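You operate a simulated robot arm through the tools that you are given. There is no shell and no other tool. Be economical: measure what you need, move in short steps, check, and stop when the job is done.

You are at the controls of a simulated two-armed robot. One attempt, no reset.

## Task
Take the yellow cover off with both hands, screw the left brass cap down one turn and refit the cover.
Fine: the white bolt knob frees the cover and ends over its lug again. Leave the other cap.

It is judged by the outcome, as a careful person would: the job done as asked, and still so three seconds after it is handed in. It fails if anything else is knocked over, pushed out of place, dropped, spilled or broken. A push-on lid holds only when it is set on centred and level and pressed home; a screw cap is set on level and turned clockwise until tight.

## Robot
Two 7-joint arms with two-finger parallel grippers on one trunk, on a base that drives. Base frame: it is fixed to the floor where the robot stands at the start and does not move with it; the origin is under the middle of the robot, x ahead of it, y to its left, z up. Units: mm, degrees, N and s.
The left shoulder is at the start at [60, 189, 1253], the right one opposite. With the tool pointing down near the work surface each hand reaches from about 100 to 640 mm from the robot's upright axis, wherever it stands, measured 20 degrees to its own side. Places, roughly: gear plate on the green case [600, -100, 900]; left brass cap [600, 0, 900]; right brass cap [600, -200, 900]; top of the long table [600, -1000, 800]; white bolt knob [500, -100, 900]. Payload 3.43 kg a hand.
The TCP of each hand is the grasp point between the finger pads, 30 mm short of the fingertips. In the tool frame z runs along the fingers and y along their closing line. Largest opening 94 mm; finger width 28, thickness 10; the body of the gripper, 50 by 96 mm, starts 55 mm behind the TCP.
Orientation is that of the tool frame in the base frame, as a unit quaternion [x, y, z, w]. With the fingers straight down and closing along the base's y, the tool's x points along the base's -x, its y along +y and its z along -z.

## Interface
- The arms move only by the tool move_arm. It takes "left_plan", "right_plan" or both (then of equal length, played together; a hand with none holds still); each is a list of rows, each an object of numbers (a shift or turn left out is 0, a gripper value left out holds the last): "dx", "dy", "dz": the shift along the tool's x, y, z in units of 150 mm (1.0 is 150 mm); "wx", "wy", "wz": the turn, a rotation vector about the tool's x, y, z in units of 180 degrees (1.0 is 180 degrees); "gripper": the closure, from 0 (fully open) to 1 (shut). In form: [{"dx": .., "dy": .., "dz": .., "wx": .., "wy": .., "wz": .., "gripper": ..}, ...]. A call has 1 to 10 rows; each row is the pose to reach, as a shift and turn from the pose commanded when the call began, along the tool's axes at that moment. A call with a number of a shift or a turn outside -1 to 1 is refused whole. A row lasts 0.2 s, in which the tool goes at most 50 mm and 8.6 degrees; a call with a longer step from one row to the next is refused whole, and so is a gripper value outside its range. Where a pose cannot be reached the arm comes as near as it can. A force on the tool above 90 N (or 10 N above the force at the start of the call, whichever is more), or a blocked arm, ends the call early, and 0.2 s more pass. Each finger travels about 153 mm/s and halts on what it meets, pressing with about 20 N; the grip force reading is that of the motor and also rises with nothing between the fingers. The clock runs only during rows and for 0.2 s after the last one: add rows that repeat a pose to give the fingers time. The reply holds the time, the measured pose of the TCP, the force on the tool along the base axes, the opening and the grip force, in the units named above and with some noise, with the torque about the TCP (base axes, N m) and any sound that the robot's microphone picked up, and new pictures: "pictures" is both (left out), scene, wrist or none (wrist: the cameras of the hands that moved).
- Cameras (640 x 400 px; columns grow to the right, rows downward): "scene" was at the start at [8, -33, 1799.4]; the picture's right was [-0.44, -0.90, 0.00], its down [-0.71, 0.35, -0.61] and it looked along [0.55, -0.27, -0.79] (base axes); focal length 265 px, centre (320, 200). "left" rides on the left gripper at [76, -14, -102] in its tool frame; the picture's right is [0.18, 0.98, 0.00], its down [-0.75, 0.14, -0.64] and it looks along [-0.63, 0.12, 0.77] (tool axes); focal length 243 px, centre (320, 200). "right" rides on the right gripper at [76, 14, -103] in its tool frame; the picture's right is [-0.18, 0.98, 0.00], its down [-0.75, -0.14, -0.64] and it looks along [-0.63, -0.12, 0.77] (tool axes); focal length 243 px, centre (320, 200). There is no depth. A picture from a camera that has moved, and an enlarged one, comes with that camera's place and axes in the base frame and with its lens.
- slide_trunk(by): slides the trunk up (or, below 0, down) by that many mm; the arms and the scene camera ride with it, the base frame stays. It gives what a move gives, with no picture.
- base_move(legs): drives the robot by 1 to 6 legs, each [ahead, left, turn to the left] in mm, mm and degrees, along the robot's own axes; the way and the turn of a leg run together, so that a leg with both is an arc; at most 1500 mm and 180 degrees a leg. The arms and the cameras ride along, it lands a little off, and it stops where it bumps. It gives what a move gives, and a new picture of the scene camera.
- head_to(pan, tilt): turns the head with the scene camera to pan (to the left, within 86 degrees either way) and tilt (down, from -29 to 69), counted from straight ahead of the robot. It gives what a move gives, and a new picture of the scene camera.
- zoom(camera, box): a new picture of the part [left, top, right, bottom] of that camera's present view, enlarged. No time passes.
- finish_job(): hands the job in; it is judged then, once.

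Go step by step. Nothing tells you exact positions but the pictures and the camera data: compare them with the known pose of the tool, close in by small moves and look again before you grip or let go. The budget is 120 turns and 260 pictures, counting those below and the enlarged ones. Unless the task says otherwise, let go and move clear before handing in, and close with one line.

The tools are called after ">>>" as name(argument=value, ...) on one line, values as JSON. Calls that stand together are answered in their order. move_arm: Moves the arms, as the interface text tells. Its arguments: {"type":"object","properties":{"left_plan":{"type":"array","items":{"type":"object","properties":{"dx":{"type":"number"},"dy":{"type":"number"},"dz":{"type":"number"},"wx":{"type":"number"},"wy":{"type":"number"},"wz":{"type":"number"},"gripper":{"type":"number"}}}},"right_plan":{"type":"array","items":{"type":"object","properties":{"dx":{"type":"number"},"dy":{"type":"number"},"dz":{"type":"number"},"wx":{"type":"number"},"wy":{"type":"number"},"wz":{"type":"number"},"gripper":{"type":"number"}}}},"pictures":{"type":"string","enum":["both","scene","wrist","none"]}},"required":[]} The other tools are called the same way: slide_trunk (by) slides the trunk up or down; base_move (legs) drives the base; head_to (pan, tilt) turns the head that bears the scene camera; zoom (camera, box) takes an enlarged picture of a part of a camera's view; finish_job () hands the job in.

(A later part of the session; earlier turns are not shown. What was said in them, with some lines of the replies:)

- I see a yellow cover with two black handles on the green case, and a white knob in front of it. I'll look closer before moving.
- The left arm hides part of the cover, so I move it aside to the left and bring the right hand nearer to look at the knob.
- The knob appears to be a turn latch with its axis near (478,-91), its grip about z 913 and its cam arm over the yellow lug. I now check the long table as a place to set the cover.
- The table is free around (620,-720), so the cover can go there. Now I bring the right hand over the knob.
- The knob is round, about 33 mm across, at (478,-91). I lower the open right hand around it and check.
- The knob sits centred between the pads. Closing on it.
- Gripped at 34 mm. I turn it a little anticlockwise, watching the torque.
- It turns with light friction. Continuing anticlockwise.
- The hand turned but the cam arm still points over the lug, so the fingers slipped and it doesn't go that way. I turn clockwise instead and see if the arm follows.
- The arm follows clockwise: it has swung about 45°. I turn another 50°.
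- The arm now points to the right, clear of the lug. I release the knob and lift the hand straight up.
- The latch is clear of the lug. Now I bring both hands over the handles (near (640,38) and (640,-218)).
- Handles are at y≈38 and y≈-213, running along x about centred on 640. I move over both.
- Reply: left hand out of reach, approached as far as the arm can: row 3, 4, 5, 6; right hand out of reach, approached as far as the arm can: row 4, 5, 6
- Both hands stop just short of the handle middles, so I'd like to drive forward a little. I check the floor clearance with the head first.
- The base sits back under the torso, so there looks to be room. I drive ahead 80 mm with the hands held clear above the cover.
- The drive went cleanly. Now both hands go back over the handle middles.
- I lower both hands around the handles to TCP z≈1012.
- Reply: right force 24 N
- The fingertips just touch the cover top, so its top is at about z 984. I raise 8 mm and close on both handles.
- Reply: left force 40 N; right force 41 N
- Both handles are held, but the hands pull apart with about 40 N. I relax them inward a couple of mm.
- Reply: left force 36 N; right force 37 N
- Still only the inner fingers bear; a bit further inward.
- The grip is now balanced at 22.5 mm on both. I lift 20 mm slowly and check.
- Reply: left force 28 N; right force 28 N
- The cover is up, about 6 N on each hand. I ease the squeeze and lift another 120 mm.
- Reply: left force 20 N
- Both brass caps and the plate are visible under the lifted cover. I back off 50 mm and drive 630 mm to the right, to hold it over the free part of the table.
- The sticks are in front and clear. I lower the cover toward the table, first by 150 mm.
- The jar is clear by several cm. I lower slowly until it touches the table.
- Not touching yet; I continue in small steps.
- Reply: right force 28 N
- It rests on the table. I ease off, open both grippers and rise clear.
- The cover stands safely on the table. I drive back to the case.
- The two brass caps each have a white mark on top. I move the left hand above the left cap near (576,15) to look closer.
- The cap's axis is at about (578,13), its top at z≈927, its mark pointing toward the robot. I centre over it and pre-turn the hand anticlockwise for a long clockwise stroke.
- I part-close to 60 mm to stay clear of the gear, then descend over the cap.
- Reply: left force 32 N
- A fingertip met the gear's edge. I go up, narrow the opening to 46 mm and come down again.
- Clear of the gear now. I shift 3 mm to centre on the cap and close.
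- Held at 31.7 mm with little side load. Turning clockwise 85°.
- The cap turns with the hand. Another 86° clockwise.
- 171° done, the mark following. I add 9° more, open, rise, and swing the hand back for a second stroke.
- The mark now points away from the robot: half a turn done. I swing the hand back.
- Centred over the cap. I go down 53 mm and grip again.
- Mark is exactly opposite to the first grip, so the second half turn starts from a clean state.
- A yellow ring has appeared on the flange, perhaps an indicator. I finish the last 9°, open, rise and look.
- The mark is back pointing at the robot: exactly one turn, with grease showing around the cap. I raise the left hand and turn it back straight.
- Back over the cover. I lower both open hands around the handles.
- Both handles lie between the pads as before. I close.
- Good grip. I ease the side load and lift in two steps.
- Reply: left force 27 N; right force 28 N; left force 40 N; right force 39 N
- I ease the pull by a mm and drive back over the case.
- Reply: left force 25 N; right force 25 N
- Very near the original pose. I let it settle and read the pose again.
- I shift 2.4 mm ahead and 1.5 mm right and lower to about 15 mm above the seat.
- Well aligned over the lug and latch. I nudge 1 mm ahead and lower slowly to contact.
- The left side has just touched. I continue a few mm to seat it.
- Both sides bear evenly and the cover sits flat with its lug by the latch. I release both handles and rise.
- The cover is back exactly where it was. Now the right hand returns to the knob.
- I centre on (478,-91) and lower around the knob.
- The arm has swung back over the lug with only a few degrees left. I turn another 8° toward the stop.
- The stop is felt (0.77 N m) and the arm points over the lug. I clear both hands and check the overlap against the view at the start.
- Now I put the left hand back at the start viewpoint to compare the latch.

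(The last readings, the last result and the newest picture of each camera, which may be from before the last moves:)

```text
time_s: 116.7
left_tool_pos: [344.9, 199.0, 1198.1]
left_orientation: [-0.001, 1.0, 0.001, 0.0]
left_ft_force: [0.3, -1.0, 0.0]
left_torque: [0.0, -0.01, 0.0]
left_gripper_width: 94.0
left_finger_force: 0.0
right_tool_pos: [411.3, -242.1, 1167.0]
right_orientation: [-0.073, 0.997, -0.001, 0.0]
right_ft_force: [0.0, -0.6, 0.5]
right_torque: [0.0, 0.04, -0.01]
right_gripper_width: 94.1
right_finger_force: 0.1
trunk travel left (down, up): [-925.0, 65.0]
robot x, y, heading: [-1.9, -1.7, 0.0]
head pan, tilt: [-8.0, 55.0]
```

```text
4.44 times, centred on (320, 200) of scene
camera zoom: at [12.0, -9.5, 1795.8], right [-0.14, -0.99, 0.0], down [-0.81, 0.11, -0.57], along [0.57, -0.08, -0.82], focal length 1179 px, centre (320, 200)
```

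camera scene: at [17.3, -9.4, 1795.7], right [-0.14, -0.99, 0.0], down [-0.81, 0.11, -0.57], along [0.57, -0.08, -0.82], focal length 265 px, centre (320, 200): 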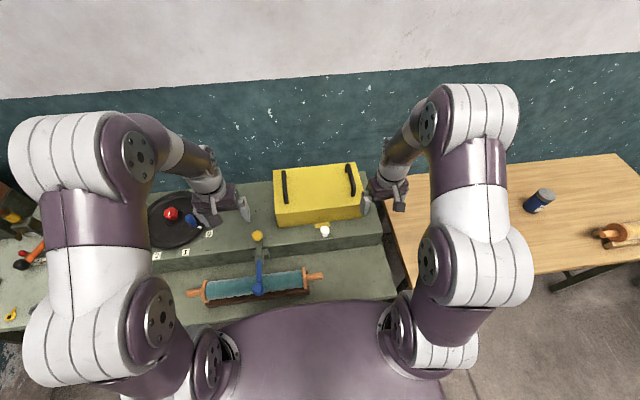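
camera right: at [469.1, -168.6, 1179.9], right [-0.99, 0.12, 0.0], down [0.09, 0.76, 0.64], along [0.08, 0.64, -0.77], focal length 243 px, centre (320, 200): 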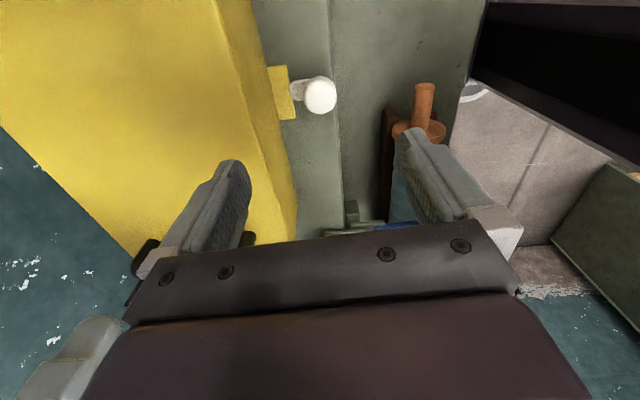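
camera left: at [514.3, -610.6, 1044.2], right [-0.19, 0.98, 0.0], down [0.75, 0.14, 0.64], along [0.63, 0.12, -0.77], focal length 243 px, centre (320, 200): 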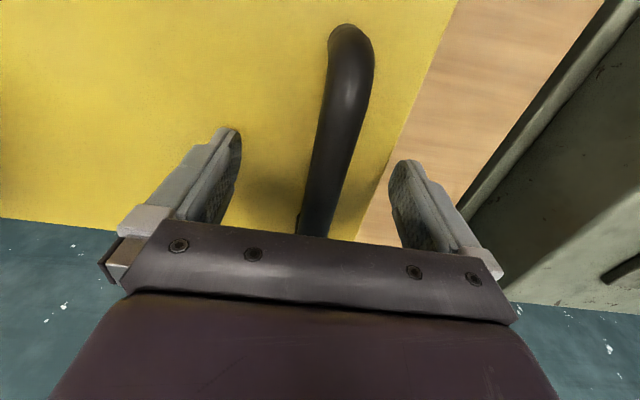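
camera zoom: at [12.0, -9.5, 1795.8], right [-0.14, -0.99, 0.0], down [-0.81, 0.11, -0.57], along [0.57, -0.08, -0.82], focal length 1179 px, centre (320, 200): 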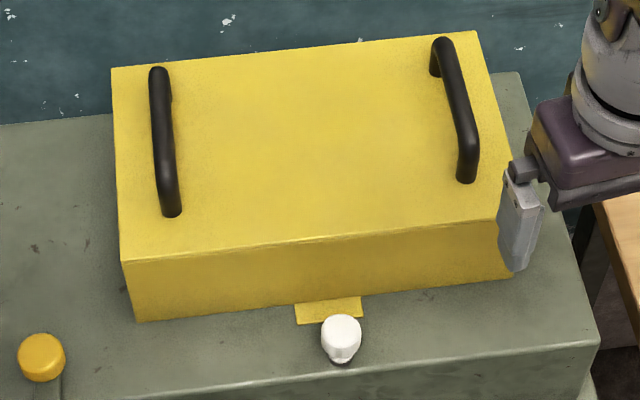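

Comparing with the start picture, the lug is now about 11–12 mm farther away and 2–3 mm to the left. The gripper body evidently nudged the cover when I first turned at the knob. I'll regrip and slide it back so the latch arm overlaps as at first.

>>> base_move(legs=[[80, 0, 0]])

>>> move_arm(left_plan=[{"dx": -0.1}, {"dx": -0.3, "dy": -0.2}, {"dx": -0.5, "dy": -0.4}, {"dx": -0.7, "dy": -0.6}, {"dx": -0.9, "dy": -0.8}, {"dx": -1.0, "dy": -1.0}, {"dx": -1.0, "dy": -1.0}], right_plan=[{"wz": 0.02}, {"wz": 0.045, "dx": -0.2}, {"wz": 0.045, "dx": -0.4}, {"wz": 0.045, "dx": -0.6, "dz": 0.1}, {"wz": 0.045, "dx": -0.8, "dz": 0.3}, {"wz": 0.045, "dx": -0.9, "dz": 0.5}, {"wz": 0.045, "dx": -0.9, "dz": 0.5}], pictures="none")

```text
time_s: 117.8
left_tool_pos: [420.2, 198.5, 1200.3]
left_orientation: [-0.002, 1.0, 0.0, 0.003]
left_ft_force: [0.0, -0.3, -0.1]
left_torque: [0.02, -0.04, -0.01]
left_gripper_width: 93.7
left_finger_force: 0.1
right_tool_pos: [486.0, -240.8, 1169.7]
right_orientation: [-0.073, 0.997, -0.001, 0.003]
right_ft_force: [-1.3, 0.4, 0.0]
right_torque: [0.0, -0.04, -0.02]
right_gripper_width: 93.7
right_finger_force: 0.0
trunk travel left (down, up): [-925.0, 65.0]
robot x, y, heading: [79.2, -0.2, 0.2]
head pan, tilt: [-8.0, 55.0]
camera scene: at [83.9, -8.8, 1795.9], right [-0.14, -0.99, 0.0], down [-0.81, 0.11, -0.58], along [0.57, -0.08, -0.82], focal length 265 px, centre (320, 200)
```

scene: 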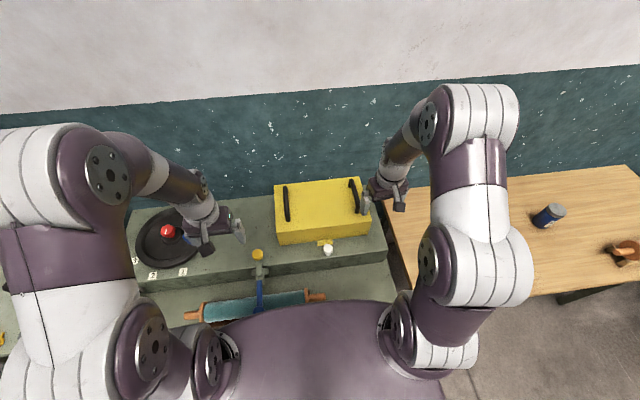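

```text
time_s: 119.4
left_tool_pos: [574.3, 49.6, 1198.5]
left_orientation: [-0.002, 1.0, 0.0, 0.001]
left_ft_force: [0.2, -0.1, 0.7]
left_torque: [-0.01, -0.06, -0.02]
left_gripper_width: 94.0
left_finger_force: 0.2
right_tool_pos: [623.1, -219.7, 1092.5]
right_orientation: [-0.002, 1.0, -0.001, 0.001]
right_ft_force: [0.4, 0.2, 0.4]
right_torque: [-0.01, -0.06, -0.04]
right_gripper_width: 94.2
right_finger_force: 0.1
trunk travel left (down, up): [-925.0, 65.0]
robot x, y, heading: [77.8, 1.3, 0.4]
head pan, tilt: [-8.0, 55.0]
```

>>> move_arm(left_plan=[{"dx": -0.15, "dy": -0.077}, {"dx": -0.3, "dy": -0.077, "dz": 0.15}, {"dx": -0.445, "dy": -0.077, "dz": 0.35}, {"dx": -0.445, "dy": -0.077, "dz": 0.6}, {"dx": -0.445, "dy": -0.077, "dz": 0.8}, {"dx": -0.445, "dy": -0.077, "dz": 0.92}, {"dx": -0.445, "dy": -0.077, "dz": 0.92}], right_plan=[{"dx": -0.06, "dy": 0.055}, {"dx": -0.12, "dy": 0.055}, {"dx": -0.12, "dy": 0.055}, {"dx": -0.12, "dy": 0.055, "dz": 0.1}, {"dx": -0.12, "dy": 0.055, "dz": 0.15}, {"dx": -0.12, "dy": 0.055, "dz": 0.217}, {"dx": -0.12, "dy": 0.055, "dz": 0.217}], pictures="wrist")

```text
time_s: 121.0
left_tool_pos: [641.4, 37.2, 1060.2]
left_orientation: [-0.002, 1.0, 0.001, 0.0]
left_ft_force: [-0.5, -0.2, -0.4]
left_torque: [-0.03, -0.01, 0.0]
left_gripper_width: 94.2
left_finger_force: 0.0
right_tool_pos: [641.4, -212.4, 1059.7]
right_orientation: [-0.001, 1.0, 0.001, 0.0]
right_ft_force: [0.1, -1.2, -1.1]
right_torque: [0.04, 0.0, 0.0]
right_gripper_width: 94.2
right_finger_force: 0.0
trunk travel left (down, up): [-925.0, 65.0]
robot x, y, heading: [82.0, 1.6, 0.2]
head pan, tilt: [-8.0, 55.0]
camera right: at [564.1, -198.8, 1162.3], right [0.18, 0.98, 0.0], down [0.75, -0.14, 0.64], along [0.63, -0.12, -0.77], focal length 243 px, centre (320, 200)
camera left: at [565.4, 23.2, 1163.1], right [-0.19, 0.98, 0.0], down [0.75, 0.14, 0.64], along [0.63, 0.12, -0.77], focal length 243 px, centre (320, 200)
```

right: 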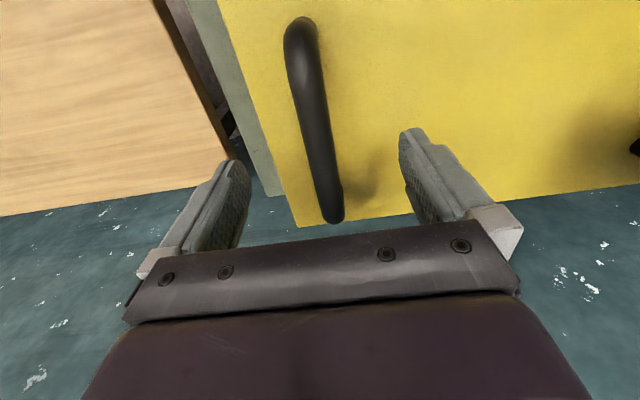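
left: 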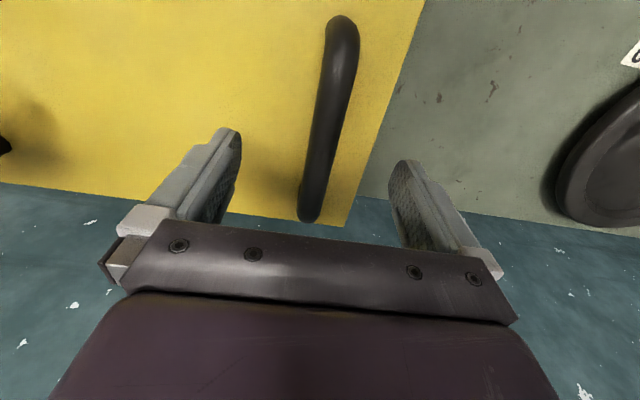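

Aligned. I lower 38 mm and grip both handles again.

>>> move_arm(left_plan=[{"dz": 0.12, "dy": 0.004}, {"dz": 0.22, "dy": 0.004}, {"dz": 0.253, "dy": 0.004}, {"dz": 0.253, "dy": 0.004}, {"dz": 0.253, "dy": 0.004, "gripper": 0.6}, {"dz": 0.253, "dy": 0.004, "gripper": 1}, {"dz": 0.253, "dy": 0.004, "gripper": 1}, {"dz": 0.253, "dy": 0.004, "gripper": 1}], right_plan=[{"dz": 0.12, "dy": 0.004}, {"dz": 0.22, "dy": 0.004}, {"dz": 0.253, "dy": 0.004}, {"dz": 0.253, "dy": 0.004}, {"dz": 0.253, "dy": 0.004, "gripper": 0.6}, {"dz": 0.253, "dy": 0.004, "gripper": 1}, {"dz": 0.253, "dy": 0.004, "gripper": 1}, {"dz": 0.253, "dy": 0.004, "gripper": 1}], pictures="none")

```text
time_s: 122.8
left_tool_pos: [641.7, 38.8, 1022.7]
left_orientation: [-0.002, 1.0, 0.001, 0.0]
left_ft_force: [0.5, -15.3, 0.4]
left_torque: [0.08, -0.19, 0.0]
left_gripper_width: 22.7
left_finger_force: 20.0
right_tool_pos: [642.5, -214.0, 1020.5]
right_orientation: [-0.002, 1.0, 0.001, 0.0]
right_ft_force: [-1.2, 14.2, 1.8]
right_torque: [-0.08, -0.17, -0.07]
right_gripper_width: 22.5
right_finger_force: 20.0
trunk travel left (down, up): [-925.0, 65.0]
robot x, y, heading: [77.0, 1.2, 0.2]
head pan, tilt: [-8.0, 55.0]
```

Gripped. I slide the cover back toward the robot by 11–12 mm and 2 mm right, watching the force.

>>> move_arm(left_plan=[{"dx": 0.015, "dy": -0.006}, {"dx": 0.03, "dy": -0.01}, {"dx": 0.045, "dy": -0.018}, {"dx": 0.06, "dy": -0.018}, {"dx": 0.073, "dy": -0.018}, {"dx": 0.073, "dy": -0.018}], right_plan=[{"dx": 0.017, "dy": 0.0}, {"dx": 0.034, "dy": -0.005}, {"dx": 0.051, "dy": -0.01}, {"dx": 0.068, "dy": -0.01}, {"dx": 0.082, "dy": -0.01}, {"dx": 0.082, "dy": -0.01}], pictures="none")

>>> zoom(camera="scene", box=[250, 170, 400, 270])

```text
time_s: 124.2
left_tool_pos: [631.1, 35.3, 1021.7]
left_orientation: [-0.002, 1.0, 0.0, 0.0]
left_ft_force: [1.8, -11.9, 6.3]
left_torque: [0.02, -0.18, -0.32]
left_gripper_width: 22.2
left_finger_force: 19.9
right_tool_pos: [629.7, -214.1, 1021.9]
right_orientation: [-0.002, 1.0, 0.0, 0.0]
right_ft_force: [4.3, 12.8, 0.1]
right_torque: [-0.1, -0.24, -0.35]
right_gripper_width: 22.2
right_finger_force: 20.0
trunk travel left (down, up): [-925.0, 65.0]
robot x, y, heading: [78.0, 0.5, 0.2]
head pan, tilt: [-8.0, 55.0]
```

```text
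4.00 times, centred on (325, 220) of scene
camera zoom: at [91.4, -9.1, 1795.8], right [-0.14, -0.99, 0.0], down [-0.81, 0.11, -0.57], along [0.57, -0.08, -0.82], focal length 1061 px, centre (300, 120)
```

zoom: 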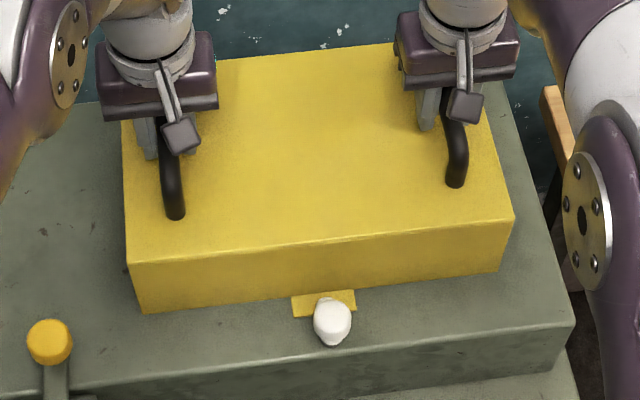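

It slid freely. I release, rise and check again from the start viewpoint.

>>> move_arm(left_plan=[{"gripper": 0.7, "dy": 0}, {"gripper": 0}, {"gripper": 0}, {"gripper": 0}, {"dz": -0.2}, {"dz": -0.45}, {"dz": -0.7}, {"dz": -0.95}, {"dz": -1.0, "dx": 0.15}, {"dz": -1.0, "dx": 0.4}], right_plan=[{"gripper": 0.7, "dy": 0}, {"gripper": 0}, {"gripper": 0}, {"gripper": 0}, {"dz": -0.2}, {"dz": -0.45}, {"dz": -0.7}, {"dz": -0.95}, {"dz": -1.0}, {"dz": -1.0}], pictures="none")

>>> move_arm(left_plan=[{"dx": 0.25, "dy": 0.1}, {"dx": 0.45, "dy": 0.3}, {"dx": 0.65, "dy": 0.5}, {"dx": 0.85, "dy": 0.7}, {"dx": 1.0, "dy": 0.9}, {"dx": 1.0, "dy": 1.0, "dz": -0.1}, {"dx": 1.0, "dy": 1.0, "dz": -0.18}], right_plan=[{"dx": 0.2, "dy": -0.1}, {"dx": 0.4, "dy": -0.2}, {"dx": 0.6, "dy": -0.3}, {"dx": 0.8, "dy": -0.4}, {"dx": 1.0, "dy": -0.5}, {"dx": 1.0, "dy": -0.5}, {"dx": 1.0, "dy": -0.5}], pictures="none")

>>> base_move(legs=[[-80, 0, 0]])

```text
time_s: 126.4
left_tool_pos: [569.8, 34.5, 1173.0]
left_orientation: [-0.002, 1.0, 0.0, 0.001]
left_ft_force: [0.0, -0.1, 0.4]
left_torque: [0.01, -0.01, -0.02]
left_gripper_width: 94.0
left_finger_force: 0.0
right_tool_pos: [628.2, -214.3, 1172.7]
right_orientation: [-0.002, 1.0, 0.0, 0.001]
right_ft_force: [0.1, 0.1, -0.4]
right_torque: [-0.03, -0.02, 0.01]
right_gripper_width: 94.1
right_finger_force: 0.0
trunk travel left (down, up): [-925.0, 65.0]
robot x, y, heading: [79.8, 0.0, -0.1]
head pan, tilt: [-8.0, 55.0]
```

```text
time_s: 128.0
left_tool_pos: [418.3, 183.9, 1200.3]
left_orientation: [-0.001, 1.0, 0.0, 0.001]
left_ft_force: [-0.8, 0.0, -1.1]
left_torque: [-0.01, -0.03, -0.03]
left_gripper_width: 94.1
left_finger_force: 0.0
right_tool_pos: [478.0, -289.3, 1171.7]
right_orientation: [-0.003, 1.0, 0.0, 0.0]
right_ft_force: [-0.5, -0.4, 0.9]
right_torque: [-0.03, -0.01, 0.04]
right_gripper_width: 94.0
right_finger_force: 0.0
trunk travel left (down, up): [-925.0, 65.0]
robot x, y, heading: [78.0, 2.2, 0.2]
head pan, tilt: [-8.0, 55.0]
```

```text
time_s: 129.0
left_tool_pos: [345.2, 184.6, 1197.8]
left_orientation: [-0.001, 1.0, -0.001, -0.002]
left_ft_force: [0.0, 0.3, 0.3]
left_torque: [0.0, 0.03, -0.01]
left_gripper_width: 93.8
left_finger_force: 0.1
right_tool_pos: [405.1, -289.9, 1169.3]
right_orientation: [-0.002, 1.0, 0.0, -0.001]
right_ft_force: [1.2, 0.8, 0.7]
right_torque: [0.01, 0.02, -0.01]
right_gripper_width: 94.0
right_finger_force: 0.1
trunk travel left (down, up): [-925.0, 65.0]
robot x, y, heading: [-0.6, 0.7, 0.2]
head pan, tilt: [-8.0, 55.0]
camera scene: at [18.8, -9.2, 1795.7], right [-0.14, -0.99, 0.0], down [-0.81, 0.11, -0.57], along [0.56, -0.08, -0.82], focal length 265 px, centre (320, 200)
```

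scene: 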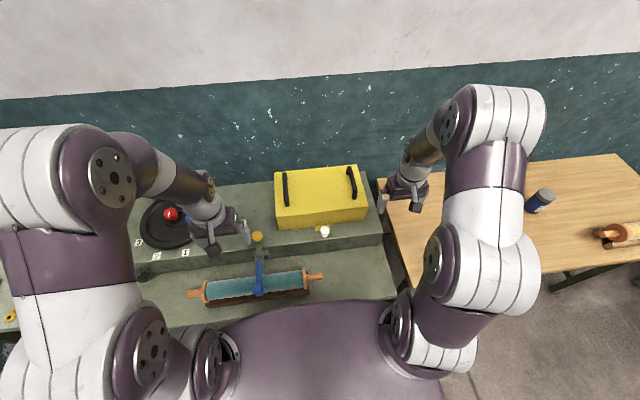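

>>> move_arm(left_plan=[{"dy": 0.11, "dx": -0.025, "dz": 0.01}, {"dy": 0.11, "dx": -0.025, "dz": 0.01}, {"dy": 0.11, "dx": -0.025, "dz": 0.01}], pictures="none")

>>> zoom(camera="left", box=[60, 80, 220, 180])

>>> head_to(pan=-26.2, tilt=52.2)

>>> zoom(camera="scene", box=[200, 170, 320, 270])

```text
time_s: 129.8
left_tool_pos: [342.6, 199.9, 1199.0]
left_orientation: [-0.001, 1.0, -0.001, 0.001]
left_ft_force: [-0.4, 0.6, 0.3]
left_torque: [0.01, -0.02, 0.02]
left_gripper_width: 93.9
left_finger_force: 0.1
right_tool_pos: [398.2, -289.7, 1172.5]
right_orientation: [-0.003, 1.0, 0.0, 0.002]
right_ft_force: [-0.7, 0.1, 0.5]
right_torque: [-0.02, -0.02, -0.01]
right_gripper_width: 94.1
right_finger_force: 0.1
trunk travel left (down, up): [-925.0, 65.0]
robot x, y, heading: [1.9, 0.8, 0.3]
head pan, tilt: [-8.0, 55.0]
```

```text
4.00 times, centred on (140, 130) of left
camera zoom: at [265.9, 186.0, 1302.0], right [-0.19, 0.98, 0.0], down [0.75, 0.14, 0.64], along [0.63, 0.12, -0.76], focal length 970 px, centre (1040, 480)
```

zoom: 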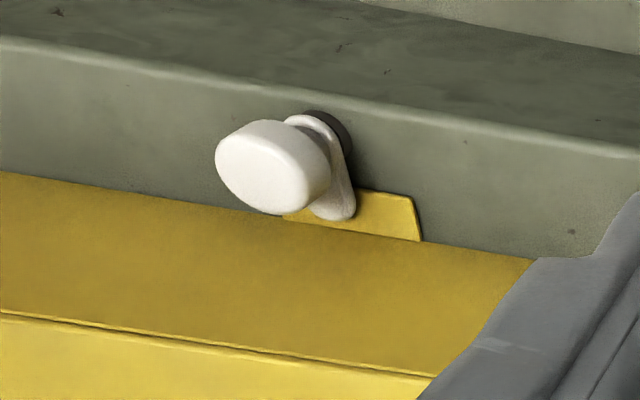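

```text
time_s: 130.6
left_tool_pos: [345.3, 200.6, 1198.3]
left_orientation: [-0.002, 1.0, 0.0, 0.001]
left_ft_force: [-0.3, 0.1, 0.1]
left_torque: [0.01, -0.01, 0.03]
left_gripper_width: 94.0
left_finger_force: 0.1
right_tool_pos: [400.0, -288.5, 1171.6]
right_orientation: [-0.003, 1.0, 0.0, 0.0]
right_ft_force: [-0.9, 0.3, 0.0]
right_torque: [0.02, 0.02, 0.01]
right_gripper_width: 94.0
right_finger_force: 0.1
trunk travel left (down, up): [-925.0, 65.0]
robot x, y, heading: [2.3, 2.0, 0.3]
head pan, tilt: [-26.2, 52.2]
camera scene: at [8.4, -32.0, 1799.4], right [-0.44, -0.9, 0.0], down [-0.71, 0.35, -0.61], along [0.55, -0.27, -0.79], focal length 265 px, centre (320, 200)
```

scene: 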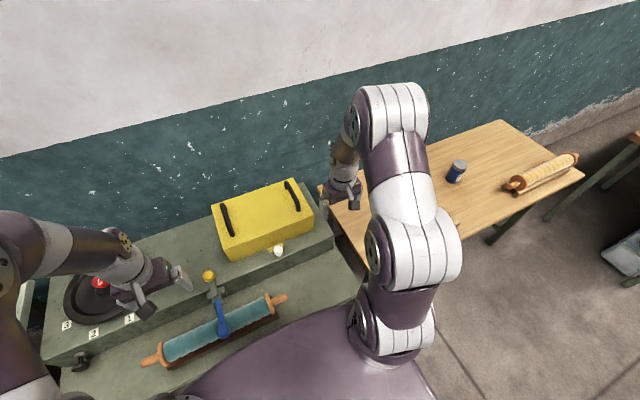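

```text
4.00 times, centred on (260, 220) of scene
camera zoom: at [8.4, -32.0, 1799.4], right [-0.44, -0.9, 0.0], down [-0.71, 0.35, -0.61], along [0.55, -0.27, -0.79], focal length 1061 px, centre (560, 120)
```

zoom: 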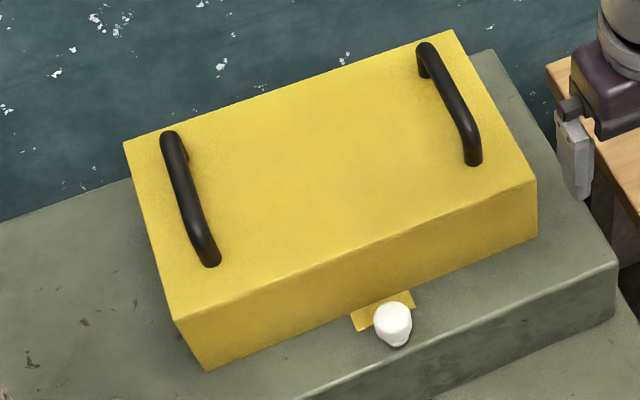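

The lug is now within about 2 mm of its starting position, the latch arm overlaps it as it did at the start, and both hands are clear. Handing in.

>>> finish_job()

```text
The job is handed in.
```

The job is handed in: I screwed the left brass cap down one full turn clockwise, set the cover back within about 2 mm of where it started and turned the white knob back over its lug. My gripper nudged the cover about 11 mm early on, so I slid it back before handing in. A fingertip also pressed briefly on the large gear's edge, with no visible harm.
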